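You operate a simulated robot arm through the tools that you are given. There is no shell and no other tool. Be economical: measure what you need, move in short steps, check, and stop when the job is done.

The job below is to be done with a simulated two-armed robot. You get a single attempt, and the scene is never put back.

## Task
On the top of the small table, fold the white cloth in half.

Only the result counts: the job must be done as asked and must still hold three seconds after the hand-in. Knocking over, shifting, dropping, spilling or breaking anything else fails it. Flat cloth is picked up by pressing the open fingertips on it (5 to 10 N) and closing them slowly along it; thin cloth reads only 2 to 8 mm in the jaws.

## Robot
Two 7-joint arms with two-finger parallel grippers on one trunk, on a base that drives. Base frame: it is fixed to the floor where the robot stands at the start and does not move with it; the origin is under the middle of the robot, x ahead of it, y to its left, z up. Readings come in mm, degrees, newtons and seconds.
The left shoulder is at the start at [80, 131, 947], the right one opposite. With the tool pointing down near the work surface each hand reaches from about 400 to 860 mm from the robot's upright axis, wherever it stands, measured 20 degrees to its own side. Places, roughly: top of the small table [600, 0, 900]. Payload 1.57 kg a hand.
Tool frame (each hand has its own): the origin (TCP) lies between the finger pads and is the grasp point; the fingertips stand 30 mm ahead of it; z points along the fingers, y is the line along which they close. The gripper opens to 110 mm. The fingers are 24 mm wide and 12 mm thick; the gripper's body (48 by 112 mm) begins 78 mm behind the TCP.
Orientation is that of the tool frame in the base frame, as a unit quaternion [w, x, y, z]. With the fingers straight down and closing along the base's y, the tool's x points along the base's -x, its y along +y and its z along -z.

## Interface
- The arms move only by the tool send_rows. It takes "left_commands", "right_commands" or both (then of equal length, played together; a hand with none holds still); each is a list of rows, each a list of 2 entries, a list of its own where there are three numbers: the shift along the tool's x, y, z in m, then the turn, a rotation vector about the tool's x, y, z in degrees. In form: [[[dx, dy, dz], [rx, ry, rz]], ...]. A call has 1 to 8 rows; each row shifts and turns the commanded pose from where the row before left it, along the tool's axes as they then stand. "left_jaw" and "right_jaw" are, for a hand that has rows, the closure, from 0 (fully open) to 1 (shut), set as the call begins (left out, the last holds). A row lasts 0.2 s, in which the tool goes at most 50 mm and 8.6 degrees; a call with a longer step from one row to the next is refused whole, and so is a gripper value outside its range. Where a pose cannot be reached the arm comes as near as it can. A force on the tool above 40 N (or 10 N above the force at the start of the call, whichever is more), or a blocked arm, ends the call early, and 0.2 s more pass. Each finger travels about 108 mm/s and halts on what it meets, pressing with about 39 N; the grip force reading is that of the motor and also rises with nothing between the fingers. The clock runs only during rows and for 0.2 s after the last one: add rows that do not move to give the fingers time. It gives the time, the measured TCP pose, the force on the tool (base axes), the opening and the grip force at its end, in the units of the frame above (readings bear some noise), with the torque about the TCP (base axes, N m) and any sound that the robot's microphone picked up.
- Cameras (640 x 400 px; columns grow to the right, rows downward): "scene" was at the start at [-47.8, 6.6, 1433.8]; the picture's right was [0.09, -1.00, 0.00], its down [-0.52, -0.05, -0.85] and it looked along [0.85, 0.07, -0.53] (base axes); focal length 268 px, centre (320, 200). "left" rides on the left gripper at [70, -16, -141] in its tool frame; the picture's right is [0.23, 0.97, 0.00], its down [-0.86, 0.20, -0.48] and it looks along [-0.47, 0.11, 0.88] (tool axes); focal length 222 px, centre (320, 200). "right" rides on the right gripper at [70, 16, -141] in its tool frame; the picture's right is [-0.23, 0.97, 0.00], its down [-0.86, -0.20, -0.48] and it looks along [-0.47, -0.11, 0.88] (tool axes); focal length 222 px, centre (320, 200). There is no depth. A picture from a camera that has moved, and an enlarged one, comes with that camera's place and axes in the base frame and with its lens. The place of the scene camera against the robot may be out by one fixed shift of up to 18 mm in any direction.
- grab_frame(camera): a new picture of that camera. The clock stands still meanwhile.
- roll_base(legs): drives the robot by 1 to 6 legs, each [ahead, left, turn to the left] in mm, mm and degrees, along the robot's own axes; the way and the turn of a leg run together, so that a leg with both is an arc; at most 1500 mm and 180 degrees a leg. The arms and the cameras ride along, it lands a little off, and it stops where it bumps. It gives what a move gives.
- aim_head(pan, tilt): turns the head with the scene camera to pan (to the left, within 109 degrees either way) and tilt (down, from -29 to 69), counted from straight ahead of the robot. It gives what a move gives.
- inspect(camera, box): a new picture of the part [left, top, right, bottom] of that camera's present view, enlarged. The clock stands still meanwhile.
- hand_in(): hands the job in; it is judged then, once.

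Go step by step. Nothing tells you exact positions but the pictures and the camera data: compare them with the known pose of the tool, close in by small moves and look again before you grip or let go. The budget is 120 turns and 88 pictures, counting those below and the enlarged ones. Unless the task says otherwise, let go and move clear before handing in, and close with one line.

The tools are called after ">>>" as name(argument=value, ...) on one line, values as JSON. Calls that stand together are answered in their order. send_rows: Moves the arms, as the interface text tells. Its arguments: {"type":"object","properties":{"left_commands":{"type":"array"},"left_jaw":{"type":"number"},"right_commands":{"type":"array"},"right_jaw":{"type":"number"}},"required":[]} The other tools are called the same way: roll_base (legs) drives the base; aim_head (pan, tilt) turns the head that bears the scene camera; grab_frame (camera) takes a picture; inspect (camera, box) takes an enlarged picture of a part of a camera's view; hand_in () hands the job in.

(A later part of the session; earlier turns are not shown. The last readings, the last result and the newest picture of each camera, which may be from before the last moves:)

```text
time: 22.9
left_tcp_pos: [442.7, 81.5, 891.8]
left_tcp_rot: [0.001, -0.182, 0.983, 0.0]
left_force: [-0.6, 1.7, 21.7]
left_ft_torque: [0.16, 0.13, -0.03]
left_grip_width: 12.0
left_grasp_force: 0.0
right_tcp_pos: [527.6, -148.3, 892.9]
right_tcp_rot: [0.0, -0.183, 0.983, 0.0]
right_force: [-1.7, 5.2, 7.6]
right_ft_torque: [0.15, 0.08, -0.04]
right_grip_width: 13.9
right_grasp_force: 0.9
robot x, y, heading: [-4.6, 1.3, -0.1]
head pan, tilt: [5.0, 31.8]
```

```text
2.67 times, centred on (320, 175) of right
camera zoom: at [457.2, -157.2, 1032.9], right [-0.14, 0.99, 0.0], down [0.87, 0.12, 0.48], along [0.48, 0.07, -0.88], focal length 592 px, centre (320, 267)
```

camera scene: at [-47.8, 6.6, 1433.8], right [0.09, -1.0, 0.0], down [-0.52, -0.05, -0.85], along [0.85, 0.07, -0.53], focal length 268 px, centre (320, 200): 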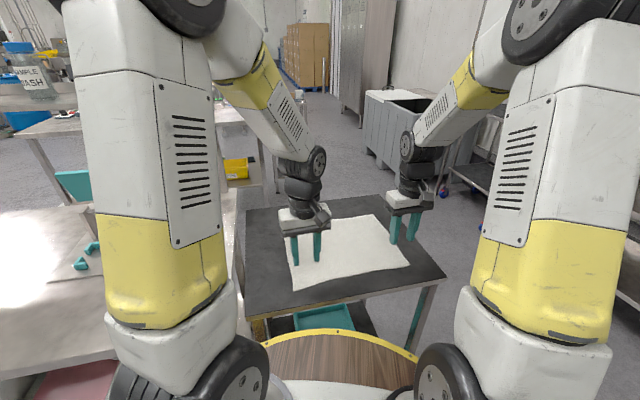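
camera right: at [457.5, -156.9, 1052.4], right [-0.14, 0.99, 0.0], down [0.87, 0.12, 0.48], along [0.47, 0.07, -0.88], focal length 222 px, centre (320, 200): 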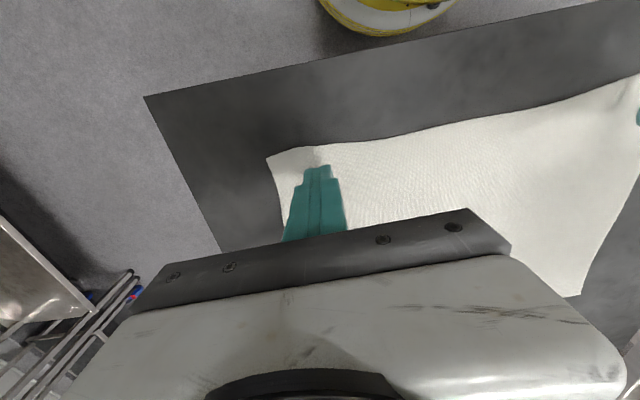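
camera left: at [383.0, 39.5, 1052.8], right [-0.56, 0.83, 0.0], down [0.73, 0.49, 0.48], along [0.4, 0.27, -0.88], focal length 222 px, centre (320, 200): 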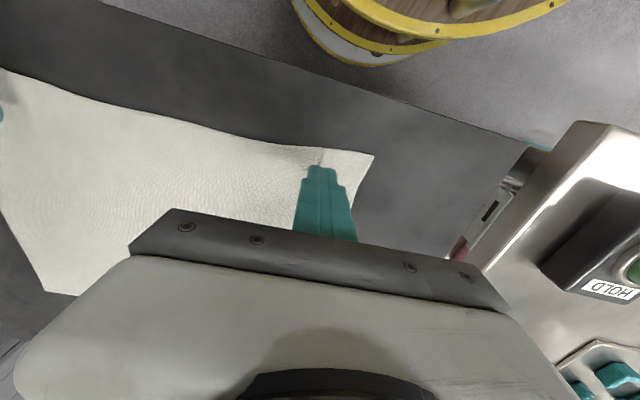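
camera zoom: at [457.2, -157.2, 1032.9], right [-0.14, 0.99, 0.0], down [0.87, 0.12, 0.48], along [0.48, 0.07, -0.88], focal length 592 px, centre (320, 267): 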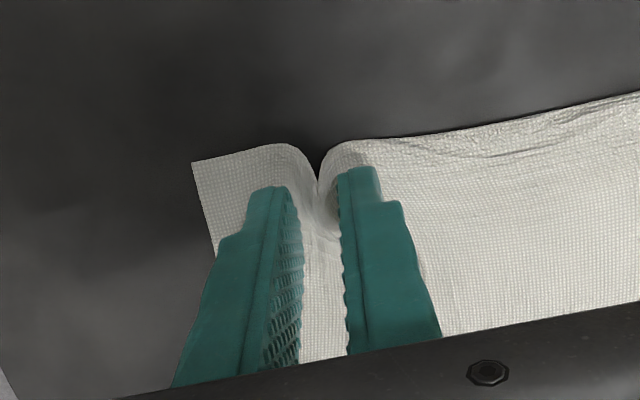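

The right pinch is forming nicely; the left is pressing too hard and slipping. I finish the right first.

>>> send_rows(right_commands=[[[0, 0, 0], [0, 0, 0]]], right_jaw=0.91)

>>> send_rows(right_commands=[[[0, 0, 0], [0, 0, 0]]], right_jaw=0.94)

>>> send_rows(right_commands=[[[0, 0, 0], [0, 0, 0]]], right_jaw=0.97)

>>> send_rows(right_commands=[[[0, 0, 0], [0, 0, 0]], [[0, 0, 0], [0, 0, 0]]], right_jaw=1.0)

>>> inspect(camera="right", box=[200, 100, 440, 250])

```text
time: 23.3
left_tcp_pos: [442.1, 81.2, 892.5]
left_tcp_rot: [0.001, -0.182, 0.983, -0.001]
left_force: [-1.3, 2.4, 21.0]
left_ft_torque: [0.16, 0.15, 0.01]
left_grip_width: 12.0
left_grasp_force: 0.1
right_tcp_pos: [528.3, -149.9, 891.3]
right_tcp_rot: [0.001, -0.182, 0.983, -0.001]
right_force: [-0.3, 1.0, 7.3]
right_ft_torque: [0.02, 0.02, -0.05]
right_grip_width: 7.9
right_grasp_force: 0.0
robot x, y, heading: [-2.3, 0.3, 0.0]
head pan, tilt: [5.0, 31.8]
```

```text
time: 23.7
left_tcp_pos: [441.7, 81.9, 892.3]
left_tcp_rot: [0.001, -0.182, 0.983, -0.001]
left_force: [0.0, 2.3, 22.4]
left_ft_torque: [0.18, 0.15, 0.03]
left_grip_width: 12.4
left_grasp_force: 0.1
right_tcp_pos: [528.3, -148.8, 892.7]
right_tcp_rot: [0.001, -0.182, 0.983, -0.001]
right_force: [-0.2, 0.0, 7.9]
right_ft_torque: [0.0, 0.05, 0.01]
right_grip_width: 6.8
right_grasp_force: 0.1
robot x, y, heading: [-0.7, 2.4, -0.2]
head pan, tilt: [5.0, 31.8]
```

```text
time: 24.1
left_tcp_pos: [442.4, 80.0, 890.0]
left_tcp_rot: [0.001, -0.182, 0.983, -0.001]
left_force: [-1.5, 2.4, 21.7]
left_ft_torque: [0.14, 0.12, 0.05]
left_grip_width: 12.0
left_grasp_force: 0.1
right_tcp_pos: [528.7, -147.6, 889.6]
right_tcp_rot: [0.001, -0.182, 0.983, 0.0]
right_force: [-0.9, 2.8, 7.6]
right_ft_torque: [0.13, 0.09, -0.03]
right_grip_width: 4.1
right_grasp_force: 0.5
robot x, y, heading: [-1.6, -0.9, -0.1]
head pan, tilt: [5.0, 31.8]
```

```text
time: 24.7
left_tcp_pos: [442.9, 79.8, 891.0]
left_tcp_rot: [0.001, -0.182, 0.983, 0.0]
left_force: [-0.8, 1.7, 21.6]
left_ft_torque: [0.13, 0.11, 0.03]
left_grip_width: 12.1
left_grasp_force: 0.0
right_tcp_pos: [530.1, -148.3, 891.1]
right_tcp_rot: [0.002, -0.182, 0.983, 0.0]
right_force: [-1.7, 4.4, 8.2]
right_ft_torque: [0.15, 0.04, -0.1]
right_grip_width: 2.0
right_grasp_force: 23.9
robot x, y, heading: [1.3, -0.7, -0.2]
head pan, tilt: [5.0, 31.8]
```

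```text
2.67 times, centred on (320, 175) of right
camera zoom: at [457.2, -157.1, 1032.9], right [-0.14, 0.99, 0.0], down [0.87, 0.12, 0.48], along [0.48, 0.07, -0.88], focal length 592 px, centre (320, 267)
```

zoom: 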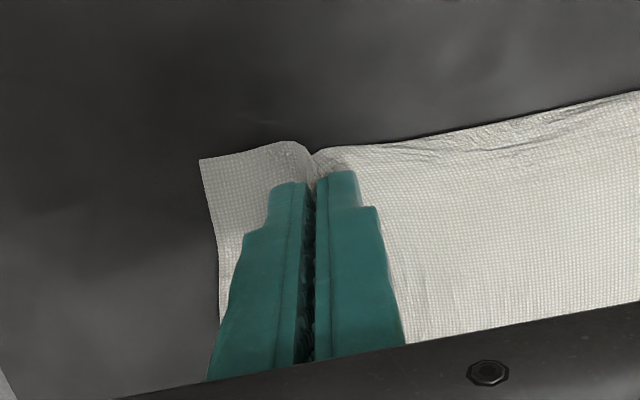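

The right hand holds cloth (2.0 mm). Now I redo the left: lift a little, reopen, and press with about 8 N.

>>> send_rows(left_commands=[[[0, 0, -0.004], [0, 0, 0]], [[0, 0, 0], [0, 0, 0]]])

>>> send_rows(left_commands=[[[-0.001, -0.003, 0], [0, 0, 0]], [[0, 0, 0], [0, 0, 0]], [[0, 0, 0.002], [0, 0, 0]], [[0, 0, 0.001], [0, 0, 0]], [[0, 0, 0], [0, 0, 0]]], left_jaw=0.6)

>>> inspect(camera="left", box=[200, 100, 440, 250])

```text
time: 25.3
left_tcp_pos: [442.6, 79.7, 896.0]
left_tcp_rot: [0.001, -0.182, 0.983, 0.0]
left_force: [-0.1, 0.7, 0.0]
left_ft_torque: [0.0, -0.02, 0.01]
left_grip_width: 13.6
left_grasp_force: 0.1
right_tcp_pos: [528.0, -148.4, 892.3]
right_tcp_rot: [0.001, -0.183, 0.983, 0.0]
right_force: [-3.0, 4.2, 11.1]
right_ft_torque: [0.11, 0.12, -0.02]
right_grip_width: 1.9
right_grasp_force: 23.2
robot x, y, heading: [1.3, -0.9, 0.0]
head pan, tilt: [5.0, 31.8]
```

```text
time: 26.5
left_tcp_pos: [442.9, 76.8, 893.2]
left_tcp_rot: [0.0, -0.182, 0.983, -0.001]
left_force: [-1.2, -0.2, 0.0]
left_ft_torque: [-0.02, 0.01, 0.03]
left_grip_width: 44.0
left_grasp_force: 0.1
right_tcp_pos: [528.8, -148.9, 891.6]
right_tcp_rot: [0.001, -0.182, 0.983, 0.0]
right_force: [-4.1, 2.6, 12.7]
right_ft_torque: [0.05, 0.15, -0.01]
right_grip_width: 2.0
right_grasp_force: 23.8
robot x, y, heading: [-1.5, 2.7, 0.1]
head pan, tilt: [5.0, 31.8]
```

```text
2.67 times, centred on (320, 175) of left
camera zoom: at [384.7, 37.5, 1034.0], right [-0.56, 0.83, 0.0], down [0.73, 0.49, 0.48], along [0.4, 0.27, -0.88], focal length 592 px, centre (320, 267)
```

zoom: 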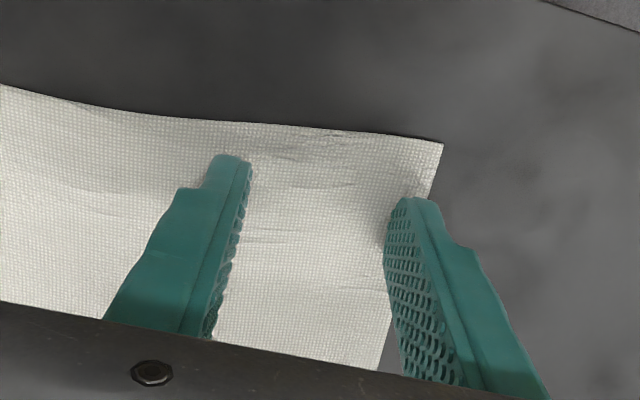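

The left corner has moved inward a bit, so I shift the left hand 8 mm along the edge and press lightly.

>>> send_rows(left_commands=[[[0, -0.008, 0], [0, 0, 0]], [[0, 0, 0.0005], [0, 0, 0]], [[0, 0, 0.0004], [0, 0, 0]], [[0, 0, 0], [0, 0, 0]]])

>>> send_rows(left_commands=[[[0, 0, 0.0003], [0, 0, 0]], [[0, 0, 0], [0, 0, 0]]])

```text
time: 27.5
left_tcp_pos: [446.8, 70.7, 890.7]
left_tcp_rot: [0.0, -0.182, 0.983, -0.001]
left_force: [-5.0, 3.8, 11.8]
left_ft_torque: [0.2, 0.21, 0.01]
left_grip_width: 44.5
left_grasp_force: 0.4
right_tcp_pos: [527.5, -148.5, 891.3]
right_tcp_rot: [0.001, -0.182, 0.983, -0.001]
right_force: [-1.4, 1.7, 9.2]
right_ft_torque: [0.05, 0.07, 0.0]
right_grip_width: 2.0
right_grasp_force: 23.5
robot x, y, heading: [0.7, -3.0, -0.2]
head pan, tilt: [5.0, 31.8]
```

```text
time: 28.1
left_tcp_pos: [446.3, 71.4, 891.9]
left_tcp_rot: [0.001, -0.182, 0.983, -0.001]
left_force: [-8.2, 4.5, 20.3]
left_ft_torque: [0.28, 0.35, 0.04]
left_grip_width: 44.2
left_grasp_force: 0.1
right_tcp_pos: [528.8, -149.0, 892.2]
right_tcp_rot: [0.002, -0.182, 0.983, 0.0]
right_force: [0.1, 0.3, 5.9]
right_ft_torque: [0.04, 0.01, -0.03]
right_grip_width: 1.9
right_grasp_force: 23.6
robot x, y, heading: [-1.0, -4.1, 0.2]
head pan, tilt: [5.0, 31.8]
```

Too much; I back off 0.4 mm and start closing in small steps.

>>> send_rows(left_commands=[[[0, 0, -0.0004], [0, 0, 0]], [[0, 0, 0], [0, 0, 0]]], left_jaw=0.62)

>>> send_rows(left_commands=[[[0, 0, 0], [0, 0, 0]]], left_jaw=0.64)

>>> send_rows(left_commands=[[[0, 0, 0], [0, 0, 0]]], left_jaw=0.66)

>>> send_rows(left_commands=[[[0, 0, 0], [0, 0, 0]]], left_jaw=0.68)

>>> inspect(camera="left", box=[200, 100, 440, 250])

```text
time: 28.7
left_tcp_pos: [448.3, 69.8, 891.5]
left_tcp_rot: [0.002, -0.182, 0.983, -0.001]
left_force: [1.4, -2.7, 5.6]
left_ft_torque: [-0.02, -0.04, 0.04]
left_grip_width: 39.0
left_grasp_force: 0.0
right_tcp_pos: [528.9, -148.3, 892.3]
right_tcp_rot: [0.001, -0.182, 0.983, 0.0]
right_force: [-4.0, 1.7, 11.3]
right_ft_torque: [0.08, 0.07, 0.02]
right_grip_width: 2.1
right_grasp_force: 23.9
robot x, y, heading: [-2.7, 1.4, 0.1]
head pan, tilt: [5.0, 31.8]
```

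```text
time: 29.1
left_tcp_pos: [448.3, 70.1, 892.0]
left_tcp_rot: [0.001, -0.182, 0.983, 0.0]
left_force: [2.1, -2.2, 3.9]
left_ft_torque: [-0.04, -0.06, -0.03]
left_grip_width: 38.4
left_grasp_force: 0.1
right_tcp_pos: [529.4, -147.7, 892.7]
right_tcp_rot: [0.0, -0.182, 0.983, 0.0]
right_force: [-2.3, 1.9, 11.2]
right_ft_torque: [0.02, 0.13, -0.02]
right_grip_width: 2.1
right_grasp_force: 23.4
robot x, y, heading: [2.1, 3.5, 0.1]
head pan, tilt: [5.0, 31.8]
```

```text
time: 29.5
left_tcp_pos: [447.4, 70.8, 891.2]
left_tcp_rot: [0.001, -0.182, 0.983, 0.0]
left_force: [3.3, -0.5, 5.4]
left_ft_torque: [0.0, -0.03, -0.02]
left_grip_width: 37.5
left_grasp_force: 0.1
right_tcp_pos: [530.2, -148.9, 892.2]
right_tcp_rot: [0.001, -0.183, 0.983, 0.0]
right_force: [-2.9, 2.1, 12.7]
right_ft_torque: [0.06, 0.11, 0.0]
right_grip_width: 1.9
right_grasp_force: 23.5
robot x, y, heading: [2.1, -3.4, 0.0]
head pan, tilt: [5.0, 31.8]
```

```text
time: 29.9
left_tcp_pos: [447.1, 71.5, 892.1]
left_tcp_rot: [0.001, -0.182, 0.983, 0.0]
left_force: [0.3, 2.1, 6.3]
left_ft_torque: [0.05, 0.01, -0.04]
left_grip_width: 33.3
left_grasp_force: 0.1
right_tcp_pos: [529.0, -149.7, 892.0]
right_tcp_rot: [0.001, -0.182, 0.983, 0.0]
right_force: [-2.3, 1.1, 12.3]
right_ft_torque: [-0.01, 0.13, -0.02]
right_grip_width: 2.0
right_grasp_force: 23.7
robot x, y, heading: [-1.8, 5.5, -0.1]
head pan, tilt: [5.0, 31.8]
```

```text
2.67 times, centred on (320, 175) of left
camera zoom: at [387.6, 30.1, 1033.4], right [-0.56, 0.83, 0.0], down [0.73, 0.49, 0.48], along [0.4, 0.27, -0.88], focal length 592 px, centre (320, 267)
```

zoom: 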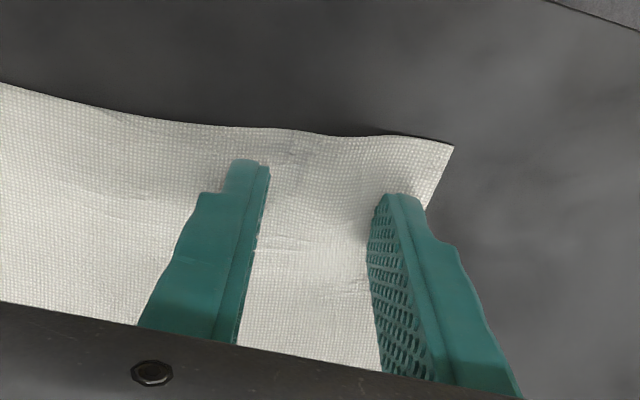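

The left cloth begins to bulge at about 6 N. I add a touch of pressure and continue.

>>> send_rows(left_commands=[[[0, 0, 0.0001], [0, 0, 0]]], left_jaw=0.7)

>>> send_rows(left_commands=[[[0, 0, 0], [0, 0, 0]]], left_jaw=0.72)

>>> send_rows(left_commands=[[[0, 0, 0], [0, 0, 0]]], left_jaw=0.74)

>>> send_rows(left_commands=[[[0, 0, 0], [0, 0, 0]]], left_jaw=0.76)

>>> inspect(camera="left", box=[200, 100, 440, 250])

```text
time: 30.3
left_tcp_pos: [446.8, 70.9, 892.5]
left_tcp_rot: [0.002, -0.182, 0.983, 0.0]
left_force: [-1.1, 4.4, 9.3]
left_ft_torque: [0.19, 0.09, -0.02]
left_grip_width: 33.2
left_grasp_force: 0.6
right_tcp_pos: [529.1, -147.9, 891.6]
right_tcp_rot: [0.001, -0.181, 0.983, -0.001]
right_force: [-2.2, 0.1, 11.0]
right_ft_torque: [-0.02, 0.08, 0.0]
right_grip_width: 1.9
right_grasp_force: 23.3
robot x, y, heading: [0.8, -0.6, -0.1]
head pan, tilt: [5.0, 31.8]
```

```text
time: 30.7
left_tcp_pos: [446.4, 70.8, 891.2]
left_tcp_rot: [0.001, -0.182, 0.983, -0.001]
left_force: [-1.0, 3.6, 10.5]
left_ft_torque: [0.13, 0.06, 0.0]
left_grip_width: 31.0
left_grasp_force: 0.1
right_tcp_pos: [529.6, -146.3, 891.0]
right_tcp_rot: [0.002, -0.182, 0.983, -0.001]
right_force: [-2.2, 0.0, 10.7]
right_ft_torque: [-0.02, 0.11, 0.02]
right_grip_width: 2.4
right_grasp_force: 24.0
robot x, y, heading: [-0.2, 0.2, 0.3]
head pan, tilt: [5.0, 31.8]
```

```text
time: 31.1
left_tcp_pos: [447.5, 70.1, 891.3]
left_tcp_rot: [0.002, -0.181, 0.983, -0.001]
left_force: [-1.5, 3.2, 10.9]
left_ft_torque: [0.09, 0.04, 0.01]
left_grip_width: 28.9
left_grasp_force: 0.3
right_tcp_pos: [528.9, -149.0, 892.4]
right_tcp_rot: [0.0, -0.182, 0.983, 0.0]
right_force: [-1.6, 0.9, 10.3]
right_ft_torque: [-0.01, 0.08, -0.01]
right_grip_width: 2.0
right_grasp_force: 23.9
robot x, y, heading: [-2.5, 1.5, -0.1]
head pan, tilt: [5.0, 31.8]
```

```text
time: 31.5
left_tcp_pos: [447.0, 70.3, 891.0]
left_tcp_rot: [0.001, -0.183, 0.983, -0.001]
left_force: [-2.1, 2.1, 9.8]
left_ft_torque: [0.13, 0.07, 0.0]
left_grip_width: 26.9
left_grasp_force: 0.0
right_tcp_pos: [529.2, -149.0, 891.5]
right_tcp_rot: [0.001, -0.182, 0.983, 0.001]
right_force: [-2.2, 0.6, 10.0]
right_ft_torque: [0.02, 0.08, 0.02]
right_grip_width: 2.1
right_grasp_force: 23.6
robot x, y, heading: [1.2, -2.8, 0.1]
head pan, tilt: [5.0, 31.8]
```

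```text
2.67 times, centred on (320, 175) of left
camera zoom: at [387.8, 29.5, 1033.3], right [-0.56, 0.83, 0.0], down [0.73, 0.49, 0.48], along [0.4, 0.27, -0.88], focal length 592 px, centre (320, 267)
```

zoom: 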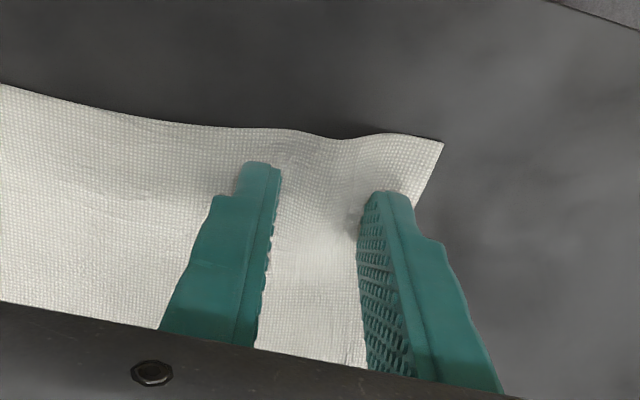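

The bulge grows at about 10 N; I continue the same way.

>>> send_rows(left_commands=[[[0, 0, 0], [0, 0, 0]]], left_jaw=0.78)

>>> send_rows(left_commands=[[[0, 0, 0], [0, 0, 0]]], left_jaw=0.8)

>>> send_rows(left_commands=[[[0, 0, 0], [0, 0, 0]]], left_jaw=0.82)

>>> send_rows(left_commands=[[[0, 0, 0], [0, 0, 0]]], left_jaw=0.84)

>>> send_rows(left_commands=[[[0, 0, 0], [0, 0, 0]]], left_jaw=0.86)

>>> inspect(camera="left", box=[200, 100, 440, 250])

```text
time: 31.9
left_tcp_pos: [448.0, 69.6, 891.7]
left_tcp_rot: [0.001, -0.183, 0.983, -0.001]
left_force: [-1.5, 2.2, 9.5]
left_ft_torque: [0.09, 0.09, 0.01]
left_grip_width: 24.6
left_grasp_force: 0.3
right_tcp_pos: [529.0, -148.3, 890.4]
right_tcp_rot: [0.0, -0.183, 0.983, 0.001]
right_force: [-1.9, -0.2, 11.0]
right_ft_torque: [0.03, 0.08, 0.0]
right_grip_width: 2.1
right_grasp_force: 23.5
robot x, y, heading: [0.2, -2.2, -0.1]
head pan, tilt: [5.0, 31.8]
```

```text
time: 32.3
left_tcp_pos: [446.3, 70.4, 891.9]
left_tcp_rot: [0.001, -0.182, 0.983, -0.001]
left_force: [-1.4, 2.2, 10.8]
left_ft_torque: [0.08, 0.06, -0.03]
left_grip_width: 22.4
left_grasp_force: 0.1
right_tcp_pos: [529.0, -148.8, 892.7]
right_tcp_rot: [0.0, -0.182, 0.983, 0.001]
right_force: [-1.8, 0.5, 10.8]
right_ft_torque: [-0.04, 0.09, -0.01]
right_grip_width: 1.8
right_grasp_force: 23.7
robot x, y, heading: [-0.5, 1.1, -0.1]
head pan, tilt: [5.0, 31.8]
```

```text
time: 32.7
left_tcp_pos: [446.6, 69.7, 891.3]
left_tcp_rot: [0.001, -0.182, 0.983, -0.001]
left_force: [-0.9, 2.3, 9.4]
left_ft_torque: [0.08, 0.09, -0.01]
left_grip_width: 20.4
left_grasp_force: 0.4
right_tcp_pos: [528.8, -148.3, 891.5]
right_tcp_rot: [0.001, -0.182, 0.983, 0.001]
right_force: [-1.6, -0.2, 9.6]
right_ft_torque: [-0.01, 0.05, 0.03]
right_grip_width: 1.9
right_grasp_force: 23.4
robot x, y, heading: [-0.5, 2.0, 0.1]
head pan, tilt: [5.0, 31.8]
```

```text
time: 33.1
left_tcp_pos: [448.4, 69.5, 891.3]
left_tcp_rot: [0.001, -0.183, 0.983, 0.0]
left_force: [-0.7, 1.4, 10.4]
left_ft_torque: [0.09, 0.04, -0.01]
left_grip_width: 18.0
left_grasp_force: 0.7
right_tcp_pos: [529.1, -148.3, 891.9]
right_tcp_rot: [0.001, -0.183, 0.983, 0.0]
right_force: [-2.4, -0.1, 9.4]
right_ft_torque: [-0.02, 0.03, 0.01]
right_grip_width: 2.2
right_grasp_force: 23.4
robot x, y, heading: [0.4, -0.2, 0.1]
head pan, tilt: [5.0, 31.8]
```

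```text
time: 33.5
left_tcp_pos: [447.1, 70.4, 892.3]
left_tcp_rot: [0.001, -0.183, 0.983, -0.001]
left_force: [-0.9, 0.0, 10.2]
left_ft_torque: [0.04, 0.07, 0.02]
left_grip_width: 15.8
left_grasp_force: 0.0
right_tcp_pos: [528.2, -148.0, 892.4]
right_tcp_rot: [0.001, -0.182, 0.983, 0.0]
right_force: [-2.5, 0.1, 10.1]
right_ft_torque: [-0.06, 0.09, -0.05]
right_grip_width: 2.2
right_grasp_force: 23.7
robot x, y, heading: [-1.7, -0.0, -0.1]
head pan, tilt: [5.0, 31.8]
```

```text
2.67 times, centred on (320, 175) of left
camera zoom: at [387.8, 29.5, 1033.3], right [-0.56, 0.83, 0.0], down [0.73, 0.49, 0.48], along [0.4, 0.27, -0.88], focal length 592 px, centre (320, 267)
```

zoom: 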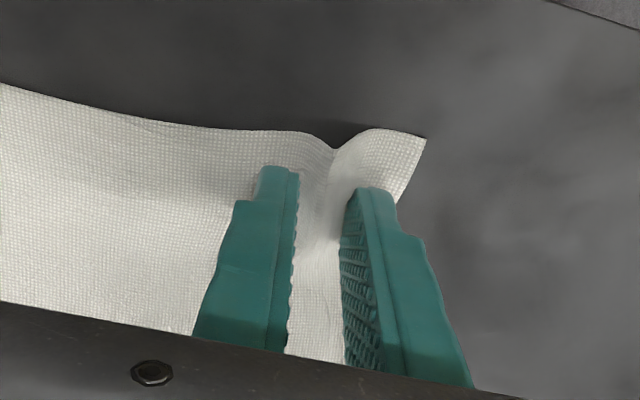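

The left pinch is forming well; I finish closing.

>>> send_rows(left_commands=[[[0, 0, 0], [0, 0, 0]]], left_jaw=0.88)

>>> send_rows(left_commands=[[[0, 0, 0], [0, 0, 0]]], left_jaw=0.9)

>>> send_rows(left_commands=[[[0, 0, 0], [0, 0, 0]]], left_jaw=0.92)

>>> send_rows(left_commands=[[[0, 0, 0], [0, 0, 0]]], left_jaw=0.94)

>>> send_rows(left_commands=[[[0, 0, 0], [0, 0, 0]]], left_jaw=0.97)

>>> send_rows(left_commands=[[[0, 0, 0], [0, 0, 0]], [[0, 0, 0], [0, 0, 0]]], left_jaw=1.0)

>>> inspect(camera="left", box=[200, 100, 440, 250])

```text
time: 33.9
left_tcp_pos: [448.4, 69.6, 891.2]
left_tcp_rot: [0.002, -0.183, 0.983, 0.0]
left_force: [2.7, -3.7, 7.1]
left_ft_torque: [-0.07, -0.03, 0.03]
left_grip_width: 11.5
left_grasp_force: 0.0
right_tcp_pos: [529.2, -147.3, 891.8]
right_tcp_rot: [0.001, -0.183, 0.983, 0.0]
right_force: [-2.9, 0.4, 12.1]
right_ft_torque: [0.0, 0.07, -0.02]
right_grip_width: 2.1
right_grasp_force: 23.5
robot x, y, heading: [3.9, -0.4, 0.0]
head pan, tilt: [5.0, 31.8]
```

```text
time: 34.3
left_tcp_pos: [448.2, 68.9, 891.3]
left_tcp_rot: [0.001, -0.183, 0.983, -0.001]
left_force: [2.2, -5.9, 6.5]
left_ft_torque: [-0.17, -0.05, 0.01]
left_grip_width: 11.2
left_grasp_force: 0.2
right_tcp_pos: [528.8, -149.3, 891.0]
right_tcp_rot: [0.001, -0.182, 0.983, 0.0]
right_force: [-3.5, 1.2, 12.3]
right_ft_torque: [0.06, 0.09, -0.02]
right_grip_width: 1.9
right_grasp_force: 23.7
robot x, y, heading: [-2.3, 4.1, -0.1]
head pan, tilt: [5.0, 31.8]
```

```text
time: 34.7
left_tcp_pos: [446.6, 71.1, 892.6]
left_tcp_rot: [0.001, -0.182, 0.983, 0.0]
left_force: [2.7, -3.5, 8.7]
left_ft_torque: [-0.11, -0.09, 0.0]
left_grip_width: 9.7
left_grasp_force: 0.1
right_tcp_pos: [528.9, -148.3, 890.6]
right_tcp_rot: [0.002, -0.182, 0.983, 0.0]
right_force: [-3.2, 1.6, 12.3]
right_ft_torque: [0.01, 0.11, -0.01]
right_grip_width: 2.0
right_grasp_force: 23.4
robot x, y, heading: [0.7, 0.9, 0.1]
head pan, tilt: [5.0, 31.8]
```

```text
time: 35.1
left_tcp_pos: [448.2, 69.9, 891.5]
left_tcp_rot: [0.002, -0.183, 0.983, 0.0]
left_force: [2.0, -6.2, 6.6]
left_ft_torque: [-0.13, -0.07, 0.03]
left_grip_width: 7.0
left_grasp_force: 0.4
right_tcp_pos: [529.3, -149.6, 891.4]
right_tcp_rot: [0.001, -0.183, 0.983, 0.001]
right_force: [-3.8, 1.8, 12.5]
right_ft_torque: [0.02, 0.13, -0.07]
right_grip_width: 1.9
right_grasp_force: 23.2
robot x, y, heading: [-1.1, -0.7, -0.0]
head pan, tilt: [5.0, 31.8]
```

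```text
time: 35.5
left_tcp_pos: [447.9, 69.4, 890.2]
left_tcp_rot: [0.001, -0.182, 0.983, -0.001]
left_force: [3.0, -6.3, 8.8]
left_ft_torque: [-0.14, -0.09, 0.04]
left_grip_width: 4.2
left_grasp_force: 11.3
right_tcp_pos: [528.7, -148.3, 892.5]
right_tcp_rot: [0.0, -0.183, 0.983, 0.0]
right_force: [-3.4, 2.2, 11.9]
right_ft_torque: [0.03, 0.1, -0.06]
right_grip_width: 1.8
right_grasp_force: 23.7
robot x, y, heading: [1.7, -0.9, 0.1]
head pan, tilt: [5.0, 31.8]
```

```text
time: 36.1
left_tcp_pos: [446.8, 69.4, 891.5]
left_tcp_rot: [0.0, -0.182, 0.983, 0.0]
left_force: [1.6, -7.1, 10.5]
left_ft_torque: [-0.17, -0.07, 0.03]
left_grip_width: 3.4
left_grasp_force: 24.1
right_tcp_pos: [528.5, -149.5, 891.7]
right_tcp_rot: [0.001, -0.183, 0.983, -0.001]
right_force: [-3.7, 3.0, 11.7]
right_ft_torque: [0.07, 0.09, -0.07]
right_grip_width: 2.1
right_grasp_force: 23.1
robot x, y, heading: [1.4, 2.0, -0.1]
head pan, tilt: [5.0, 31.8]
```

```text
2.67 times, centred on (320, 175) of left
camera zoom: at [387.7, 29.3, 1033.3], right [-0.56, 0.83, 0.0], down [0.73, 0.49, 0.48], along [0.4, 0.27, -0.88], focal length 592 px, centre (320, 267)
```

zoom: 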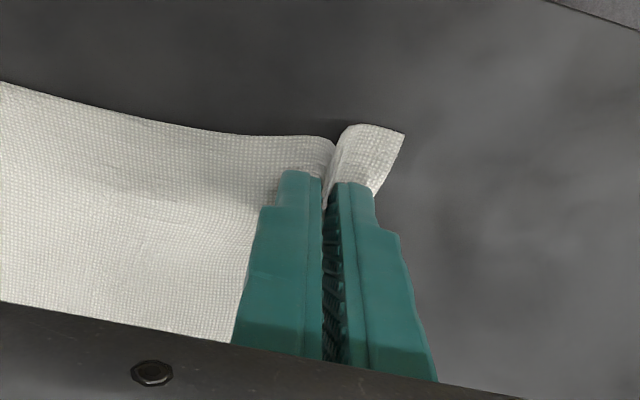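

Both hands hold cloth (3.4 and 2.1 mm). I lift both gently and look.

>>> send_rows(left_commands=[[[0, 0, -0.008], [0, 0, 0]], [[0, 0, -0.01], [0, 0, 0]], [[0, 0, -0.01], [0, 0, 0]], [[0, 0, -0.012], [0, 0, 0]], [[0, 0, 0], [0, 0, 0]]], right_commands=[[[0, 0, -0.008], [0, 0, 0]], [[0, 0, -0.01], [0, 0, 0]], [[0, 0, -0.01], [0, 0, 0]], [[0, 0, -0.012], [0, 0, 0]], [[0, 0, 0], [0, 0, 0]]])

>>> grab_frame(camera="left")

>>> grab_frame(camera="right")

>>> grab_frame(camera="scene")

```text
time: 37.3
left_tcp_pos: [448.3, 69.6, 931.6]
left_tcp_rot: [0.001, -0.182, 0.983, -0.001]
left_force: [1.5, -5.9, -0.3]
left_ft_torque: [-0.22, -0.03, 0.08]
left_grip_width: 2.8
left_grasp_force: 23.9
right_tcp_pos: [529.6, -147.9, 931.2]
right_tcp_rot: [0.002, -0.182, 0.983, 0.001]
right_force: [-3.0, 5.7, 0.5]
right_ft_torque: [0.19, 0.09, -0.1]
right_grip_width: 1.9
right_grasp_force: 23.9
robot x, y, heading: [0.9, -0.4, -0.2]
head pan, tilt: [5.0, 31.8]
```

```text
57 pictures are left
camera left: at [387.9, 29.7, 1073.0], right [-0.56, 0.83, 0.0], down [0.73, 0.49, 0.48], along [0.4, 0.27, -0.88], focal length 222 px, centre (320, 200)
```

left: 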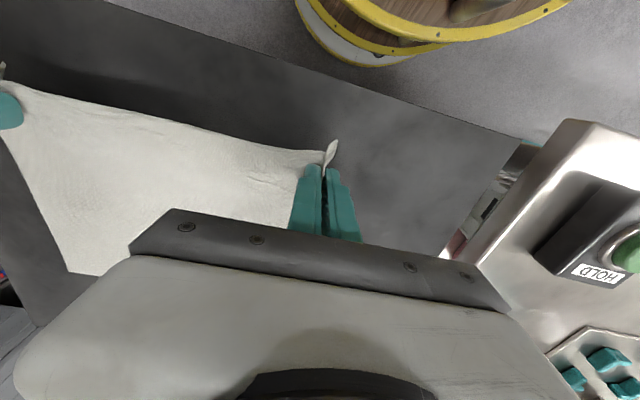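

```text
56 pictures are left
camera right: at [457.6, -156.7, 1072.4], right [-0.14, 0.99, 0.0], down [0.87, 0.12, 0.48], along [0.48, 0.07, -0.88], focal length 222 px, centre (320, 200)
```

right: 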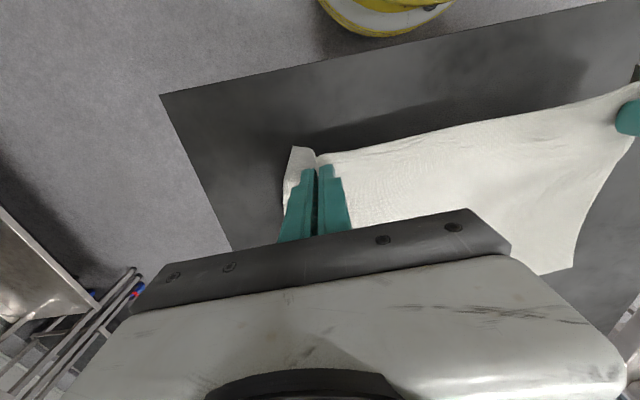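

```text
55 pictures are left
camera scene: at [-47.8, 6.6, 1433.8], right [0.09, -1.0, 0.0], down [-0.52, -0.05, -0.85], along [0.85, 0.07, -0.53], focal length 268 px, centre (320, 200)
```

scene: 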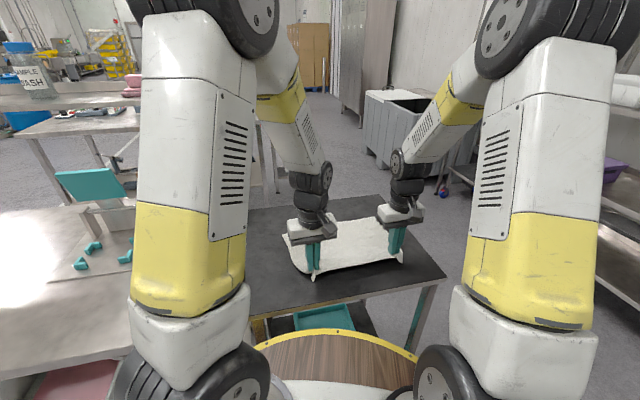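

Both pinches hold and the near edge is lifted taut. I carry it in an arc to about mid-way, easing the sideways tension slightly, then look.

>>> send_rows(left_commands=[[[-0.015, -0.0015, -0.013], [0, 0, 0]], [[-0.015, 0, -0.013], [0, 0, 0]], [[-0.015, 0, -0.013], [0, 0, 0]], [[-0.015, 0, -0.006], [0, 0, 0]], [[-0.015, 0, -0.004], [0, 0, 0]], [[-0.015, 0, -0.003], [0, 0, 0]], [[-0.015, 0, -0.002], [0, 0, 0]], [[0, 0, 0], [0, 0, 0]]], right_commands=[[[-0.015, 0.0015, -0.013], [0, 0, 0]], [[-0.015, 0, -0.013], [0, 0, 0]], [[-0.015, 0, -0.013], [0, 0, 0]], [[-0.015, 0, -0.006], [0, 0, 0]], [[-0.015, 0, -0.004], [0, 0, 0]], [[-0.015, 0, -0.003], [0, 0, 0]], [[-0.015, 0, -0.002], [0, 0, 0]], [[0, 0, 0], [0, 0, 0]]])

>>> grab_frame(camera="left")

>>> grab_frame(camera="right")

>>> inspect(camera="scene", box=[230, 170, 470, 320])

```text
time: 39.1
left_tcp_pos: [545.4, 105.0, 985.5]
left_tcp_rot: [0.001, -0.183, 0.983, -0.001]
left_force: [1.2, -2.6, 0.5]
left_ft_torque: [-0.11, -0.04, 0.03]
left_grip_width: 2.5
left_grasp_force: 23.8
right_tcp_pos: [626.6, -108.8, 984.9]
right_tcp_rot: [0.0, -0.181, 0.983, 0.001]
right_force: [-1.4, 3.2, 0.4]
right_ft_torque: [0.06, 0.01, -0.03]
right_grip_width: 2.2
right_grasp_force: 23.4
robot x, y, heading: [-4.6, 2.7, -0.1]
head pan, tilt: [5.0, 31.8]
```

```text
54 pictures are left
camera left: at [486.6, 66.0, 1127.0], right [-0.56, 0.83, 0.0], down [0.73, 0.49, 0.48], along [0.4, 0.27, -0.88], focal length 222 px, centre (320, 200)
```

left: 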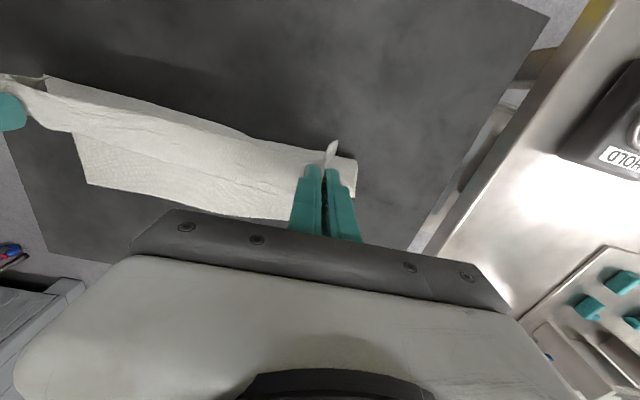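

```text
53 pictures are left
camera right: at [555.3, -118.2, 1127.2], right [-0.14, 0.99, 0.0], down [0.87, 0.12, 0.48], along [0.48, 0.07, -0.88], focal length 222 px, centre (320, 200)
```

right: 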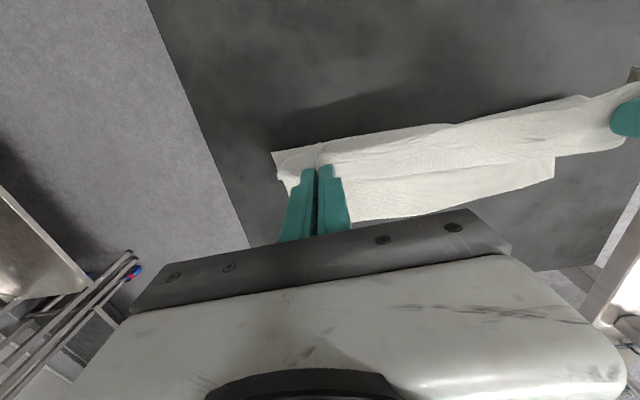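

```text
2.67 times, centred on (350, 245) of scene
camera zoom: at [-47.8, 6.6, 1433.8], right [0.09, -1.0, 0.0], down [-0.52, -0.05, -0.85], along [0.85, 0.07, -0.53], focal length 715 px, centre (240, 80)
```

zoom: 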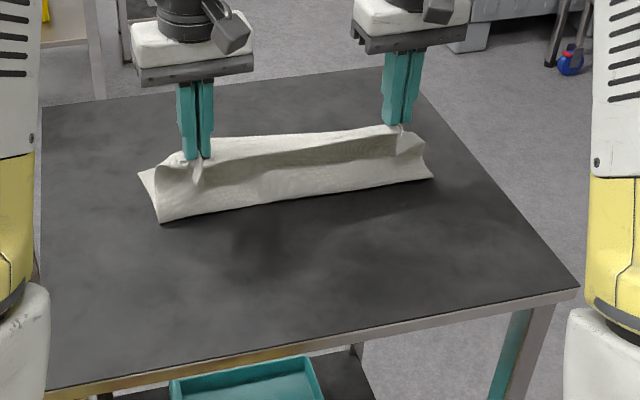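

The fold is forming well. Far corners are now at about FL[626,197] and FR[756,-119], so I carry the held points to sit just inside the far edge and lower to a few mm above it.

>>> send_rows(left_commands=[[[-0.015, 0, 0.006], [0, 0, 0]], [[-0.015, 0, 0.009], [0, 0, 0]], [[-0.014, 0, 0.011], [0, 0, 0]], [[-0.012, 0, 0.012], [0, 0, 0]], [[-0.01, 0, 0.013], [0, 0, 0]], [[-0.008, 0, 0.013], [0, 0, 0]], [[-0.006, 0, 0.008], [0, 0, 0]], [[-0.004, 0, 0.004], [0, 0, 0]]], right_commands=[[[-0.0173, 0, 0.006], [0, 0, 0]], [[-0.0173, 0, 0.009], [0, 0, 0]], [[-0.0162, 0, 0.011], [0, 0, 0]], [[-0.0139, 0, 0.012], [0, 0, 0]], [[-0.0116, 0, 0.013], [0, 0, 0]], [[-0.0092, 0, 0.013], [0, 0, 0]], [[-0.0069, 0, 0.008], [0, 0, 0]], [[-0.0046, 0, 0.004], [0, 0, 0]]])

>>> grab_frame(camera="left")

>>> grab_frame(camera="right")

>>> inspect(camera="scene", box=[230, 170, 470, 320])

```text
time: 40.9
left_tcp_pos: [624.6, 135.9, 908.5]
left_tcp_rot: [0.002, -0.182, 0.983, -0.001]
left_force: [0.7, -3.7, -0.9]
left_ft_torque: [-0.13, -0.05, 0.03]
left_grip_width: 2.5
left_grasp_force: 24.2
right_tcp_pos: [716.7, -73.8, 909.7]
right_tcp_rot: [0.002, -0.182, 0.983, 0.0]
right_force: [-1.6, 3.8, -0.5]
right_ft_torque: [0.09, 0.04, -0.1]
right_grip_width: 2.2
right_grasp_force: 23.6
robot x, y, heading: [-4.0, 0.9, -0.0]
head pan, tilt: [5.0, 31.8]
```

```text
51 pictures are left
camera left: at [565.2, 96.3, 1051.1], right [-0.56, 0.83, 0.0], down [0.73, 0.49, 0.48], along [0.4, 0.27, -0.88], focal length 222 px, centre (320, 200)
```

left: 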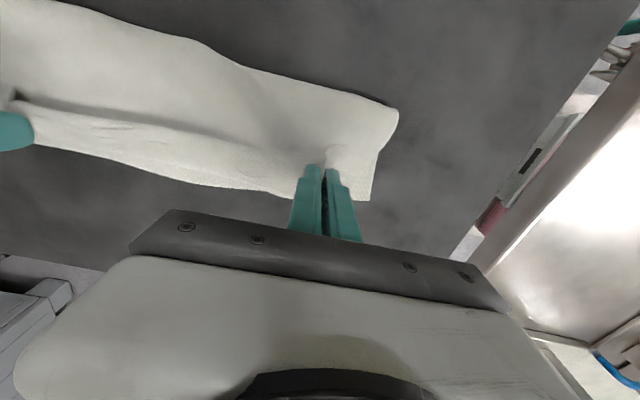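

```text
50 pictures are left
camera right: at [646.0, -83.2, 1050.7], right [-0.14, 0.99, 0.0], down [0.87, 0.12, 0.48], along [0.48, 0.07, -0.88], focal length 222 px, centre (320, 200)
```

right: 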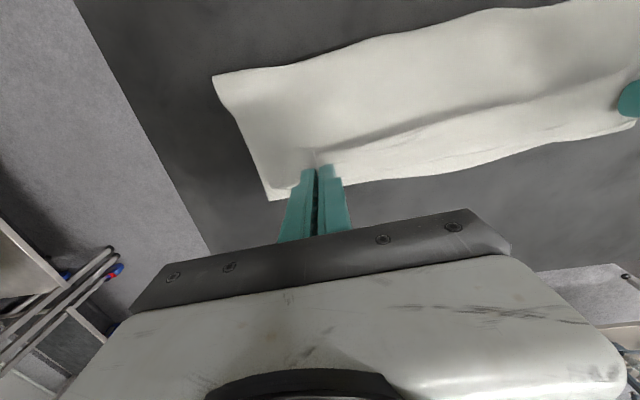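

```text
2.67 times, centred on (350, 245) of scene
camera zoom: at [-47.9, 6.6, 1433.8], right [0.09, -1.0, 0.0], down [-0.52, -0.05, -0.85], along [0.85, 0.07, -0.53], focal length 715 px, centre (240, 80)
```

zoom: 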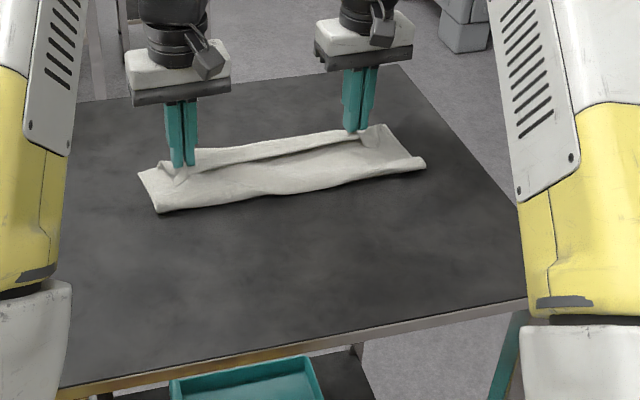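

It sits right on target; the far corners haven't moved. I lower straight down to light contact.

>>> send_rows(left_commands=[[[-0.001, 0, 0.005], [0, 0, 0]], [[-0.001, 0, 0.005], [0, 0, 0]], [[0, 0, 0.003], [0, 0, 0]], [[0, 0, 0.001], [0, 0, 0]], [[0, 0, 0.001], [0, 0, 0]], [[0, 0, 0], [0, 0, 0]]], right_commands=[[[-0.001, 0, 0.005], [0, 0, 0]], [[-0.001, 0, 0.005], [0, 0, 0]], [[0, 0, 0.003], [0, 0, 0]], [[0, 0, 0.001], [0, 0, 0]], [[0, 0, 0.001], [0, 0, 0]], [[0, 0, 0], [0, 0, 0]]])

```text
time: 42.3
left_tcp_pos: [626.5, 137.4, 895.3]
left_tcp_rot: [0.001, -0.182, 0.983, -0.001]
left_force: [1.6, -2.4, 3.5]
left_ft_torque: [-0.09, -0.13, 0.06]
left_grip_width: 2.6
left_grasp_force: 23.4
right_tcp_pos: [719.3, -73.2, 894.3]
right_tcp_rot: [0.0, -0.182, 0.983, 0.001]
right_force: [-0.9, 3.2, 0.8]
right_ft_torque: [0.09, 0.05, -0.03]
right_grip_width: 2.0
right_grasp_force: 24.1
robot x, y, heading: [2.5, -3.2, 0.2]
head pan, tilt: [5.0, 31.8]
```

>>> send_rows(left_commands=[[[0, 0, 0.0006], [0, 0, 0]], [[0, 0, 0.0005], [0, 0, 0]], [[0, 0, 0], [0, 0, 0]]], right_commands=[[[0, 0, 0.001], [0, 0, 0]], [[0, 0, 0.0005], [0, 0, 0]], [[0, 0, 0], [0, 0, 0]]])

>>> inspect(camera="left", box=[200, 80, 440, 230])

>>> inspect(camera="right", box=[200, 80, 440, 230])

```text
time: 43.1
left_tcp_pos: [625.9, 137.7, 893.7]
left_tcp_rot: [0.002, -0.182, 0.983, 0.0]
left_force: [0.5, -2.6, 11.9]
left_ft_torque: [-0.01, -0.17, 0.06]
left_grip_width: 2.4
left_grasp_force: 23.7
right_tcp_pos: [718.9, -74.1, 893.9]
right_tcp_rot: [0.003, -0.182, 0.983, 0.001]
right_force: [0.0, 1.5, 6.7]
right_ft_torque: [0.05, -0.01, 0.01]
right_grip_width: 1.9
right_grasp_force: 23.1
robot x, y, heading: [0.9, -1.0, 0.1]
head pan, tilt: [5.0, 31.8]
```

```text
2.67 times, centred on (320, 155) of left
camera zoom: at [567.1, 96.8, 1035.9], right [-0.56, 0.83, 0.0], down [0.73, 0.49, 0.48], along [0.4, 0.27, -0.88], focal length 592 px, centre (320, 320)
```

zoom: 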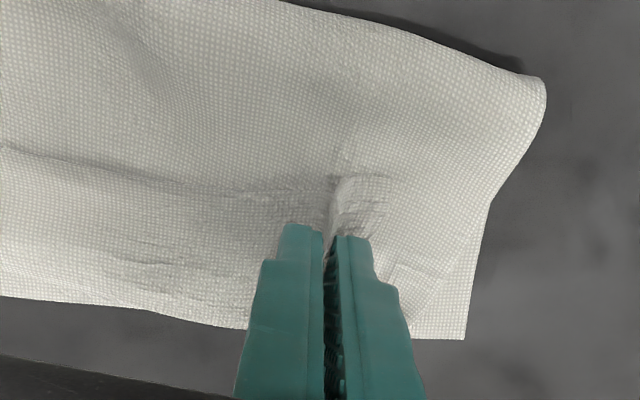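

```text
2.67 times, centred on (320, 155) of right
camera zoom: at [647.3, -82.4, 1035.0], right [-0.14, 0.99, 0.0], down [0.87, 0.12, 0.48], along [0.48, 0.07, -0.88], focal length 592 px, centre (320, 320)
```

zoom: 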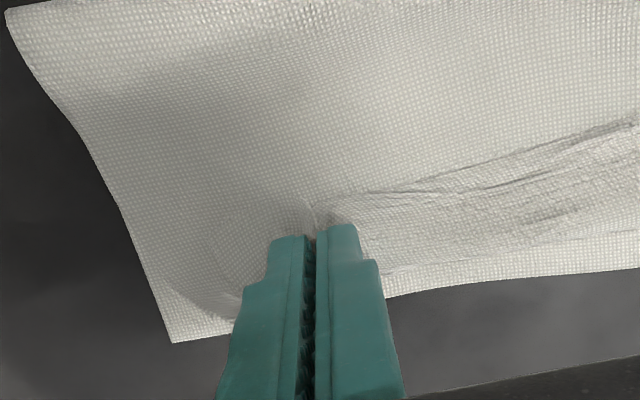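

Touching the far edge area with light force. I note the hem strip held by the fingers is still turned back toward the robot and will need flipping outward. First I release by opening slowly under light pressure, which spreads the pinches flat.

>>> send_rows(left_commands=[[[0, 0, -0.0002], [0, 0, 0]]], right_commands=[[[0, 0, 0], [0, 0, 0]]], left_jaw=0.94, right_jaw=0.94)

>>> send_rows(left_commands=[[[0, 0, 0], [0, 0, 0]]], right_commands=[[[0, 0, 0], [0, 0, 0]]], left_jaw=0.9, right_jaw=0.9)

>>> send_rows(left_commands=[[[0, 0, 0], [0, 0, 0]]], right_commands=[[[0, 0, 0], [0, 0, 0]]], left_jaw=0.86, right_jaw=0.86)

>>> send_rows(left_commands=[[[0, 0, 0], [0, 0, 0]]], right_commands=[[[0, 0, 0], [0, 0, 0]]], left_jaw=0.82, right_jaw=0.82)

>>> inspect(camera="left", box=[200, 80, 440, 230])

>>> inspect(camera="right", box=[200, 80, 440, 230])

```text
time: 43.5
left_tcp_pos: [625.8, 137.9, 893.7]
left_tcp_rot: [0.001, -0.182, 0.983, 0.0]
left_force: [0.5, -1.3, 6.1]
left_ft_torque: [-0.04, -0.08, 0.02]
left_grip_width: 6.4
left_grasp_force: 0.0
right_tcp_pos: [718.3, -73.9, 893.7]
right_tcp_rot: [0.002, -0.183, 0.983, 0.0]
right_force: [-0.8, 2.4, 8.1]
right_ft_torque: [0.02, 0.03, 0.01]
right_grip_width: 4.2
right_grasp_force: 0.0
robot x, y, heading: [1.7, 0.2, -0.1]
head pan, tilt: [5.0, 31.8]
```

```text
time: 43.9
left_tcp_pos: [625.8, 136.9, 893.5]
left_tcp_rot: [0.001, -0.182, 0.983, -0.001]
left_force: [0.8, -1.5, 3.7]
left_ft_torque: [0.02, -0.03, -0.02]
left_grip_width: 9.5
left_grasp_force: 0.1
right_tcp_pos: [718.3, -73.7, 893.9]
right_tcp_rot: [0.002, -0.182, 0.983, -0.001]
right_force: [-1.9, 1.8, 10.3]
right_ft_torque: [0.04, 0.0, 0.01]
right_grip_width: 4.4
right_grasp_force: 0.0
robot x, y, heading: [-3.0, 1.2, 0.1]
head pan, tilt: [5.0, 31.8]
```

```text
time: 44.3
left_tcp_pos: [625.9, 137.7, 894.1]
left_tcp_rot: [0.001, -0.182, 0.983, -0.001]
left_force: [-1.0, -0.6, 2.6]
left_ft_torque: [-0.04, 0.03, 0.01]
left_grip_width: 14.0
left_grasp_force: 0.2
right_tcp_pos: [719.3, -73.6, 893.3]
right_tcp_rot: [0.002, -0.183, 0.983, -0.001]
right_force: [-0.7, 0.8, 11.4]
right_ft_torque: [0.02, 0.05, 0.04]
right_grip_width: 6.1
right_grasp_force: 0.0
robot x, y, heading: [0.7, 1.2, -0.2]
head pan, tilt: [5.0, 31.8]
```

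```text
time: 44.7
left_tcp_pos: [626.3, 136.8, 893.6]
left_tcp_rot: [0.001, -0.183, 0.983, -0.002]
left_force: [-0.7, -0.9, 1.8]
left_ft_torque: [0.01, -0.02, -0.01]
left_grip_width: 18.4
left_grasp_force: 0.1
right_tcp_pos: [719.0, -73.8, 894.5]
right_tcp_rot: [0.001, -0.183, 0.983, 0.0]
right_force: [-0.6, 0.9, 12.3]
right_ft_torque: [-0.03, 0.0, 0.01]
right_grip_width: 8.1
right_grasp_force: 0.1
robot x, y, heading: [0.7, -3.6, -0.1]
head pan, tilt: [5.0, 31.8]
```

```text
2.67 times, centred on (320, 155) of left
camera zoom: at [566.9, 96.9, 1035.7], right [-0.56, 0.83, 0.0], down [0.73, 0.49, 0.48], along [0.4, 0.27, -0.88], focal length 592 px, centre (320, 320)
```

zoom: 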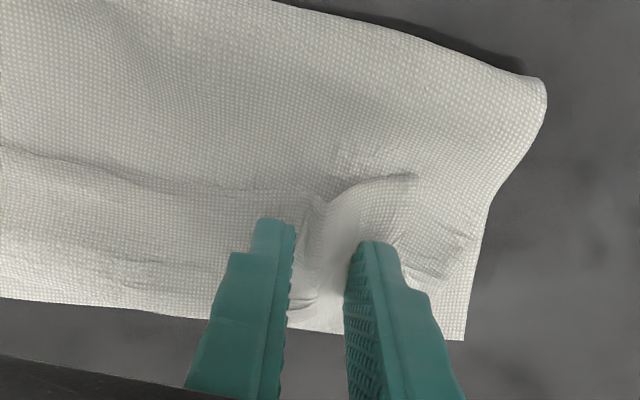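

```text
2.67 times, centred on (320, 155) of right
camera zoom: at [647.3, -82.5, 1034.9], right [-0.14, 0.99, 0.0], down [0.87, 0.12, 0.48], along [0.48, 0.07, -0.88], focal length 592 px, centre (320, 320)
```

zoom: 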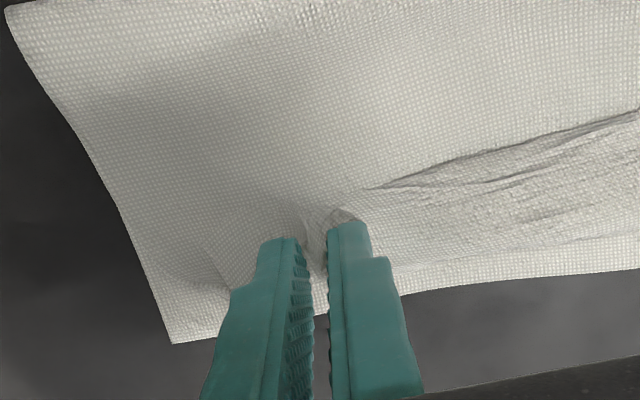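

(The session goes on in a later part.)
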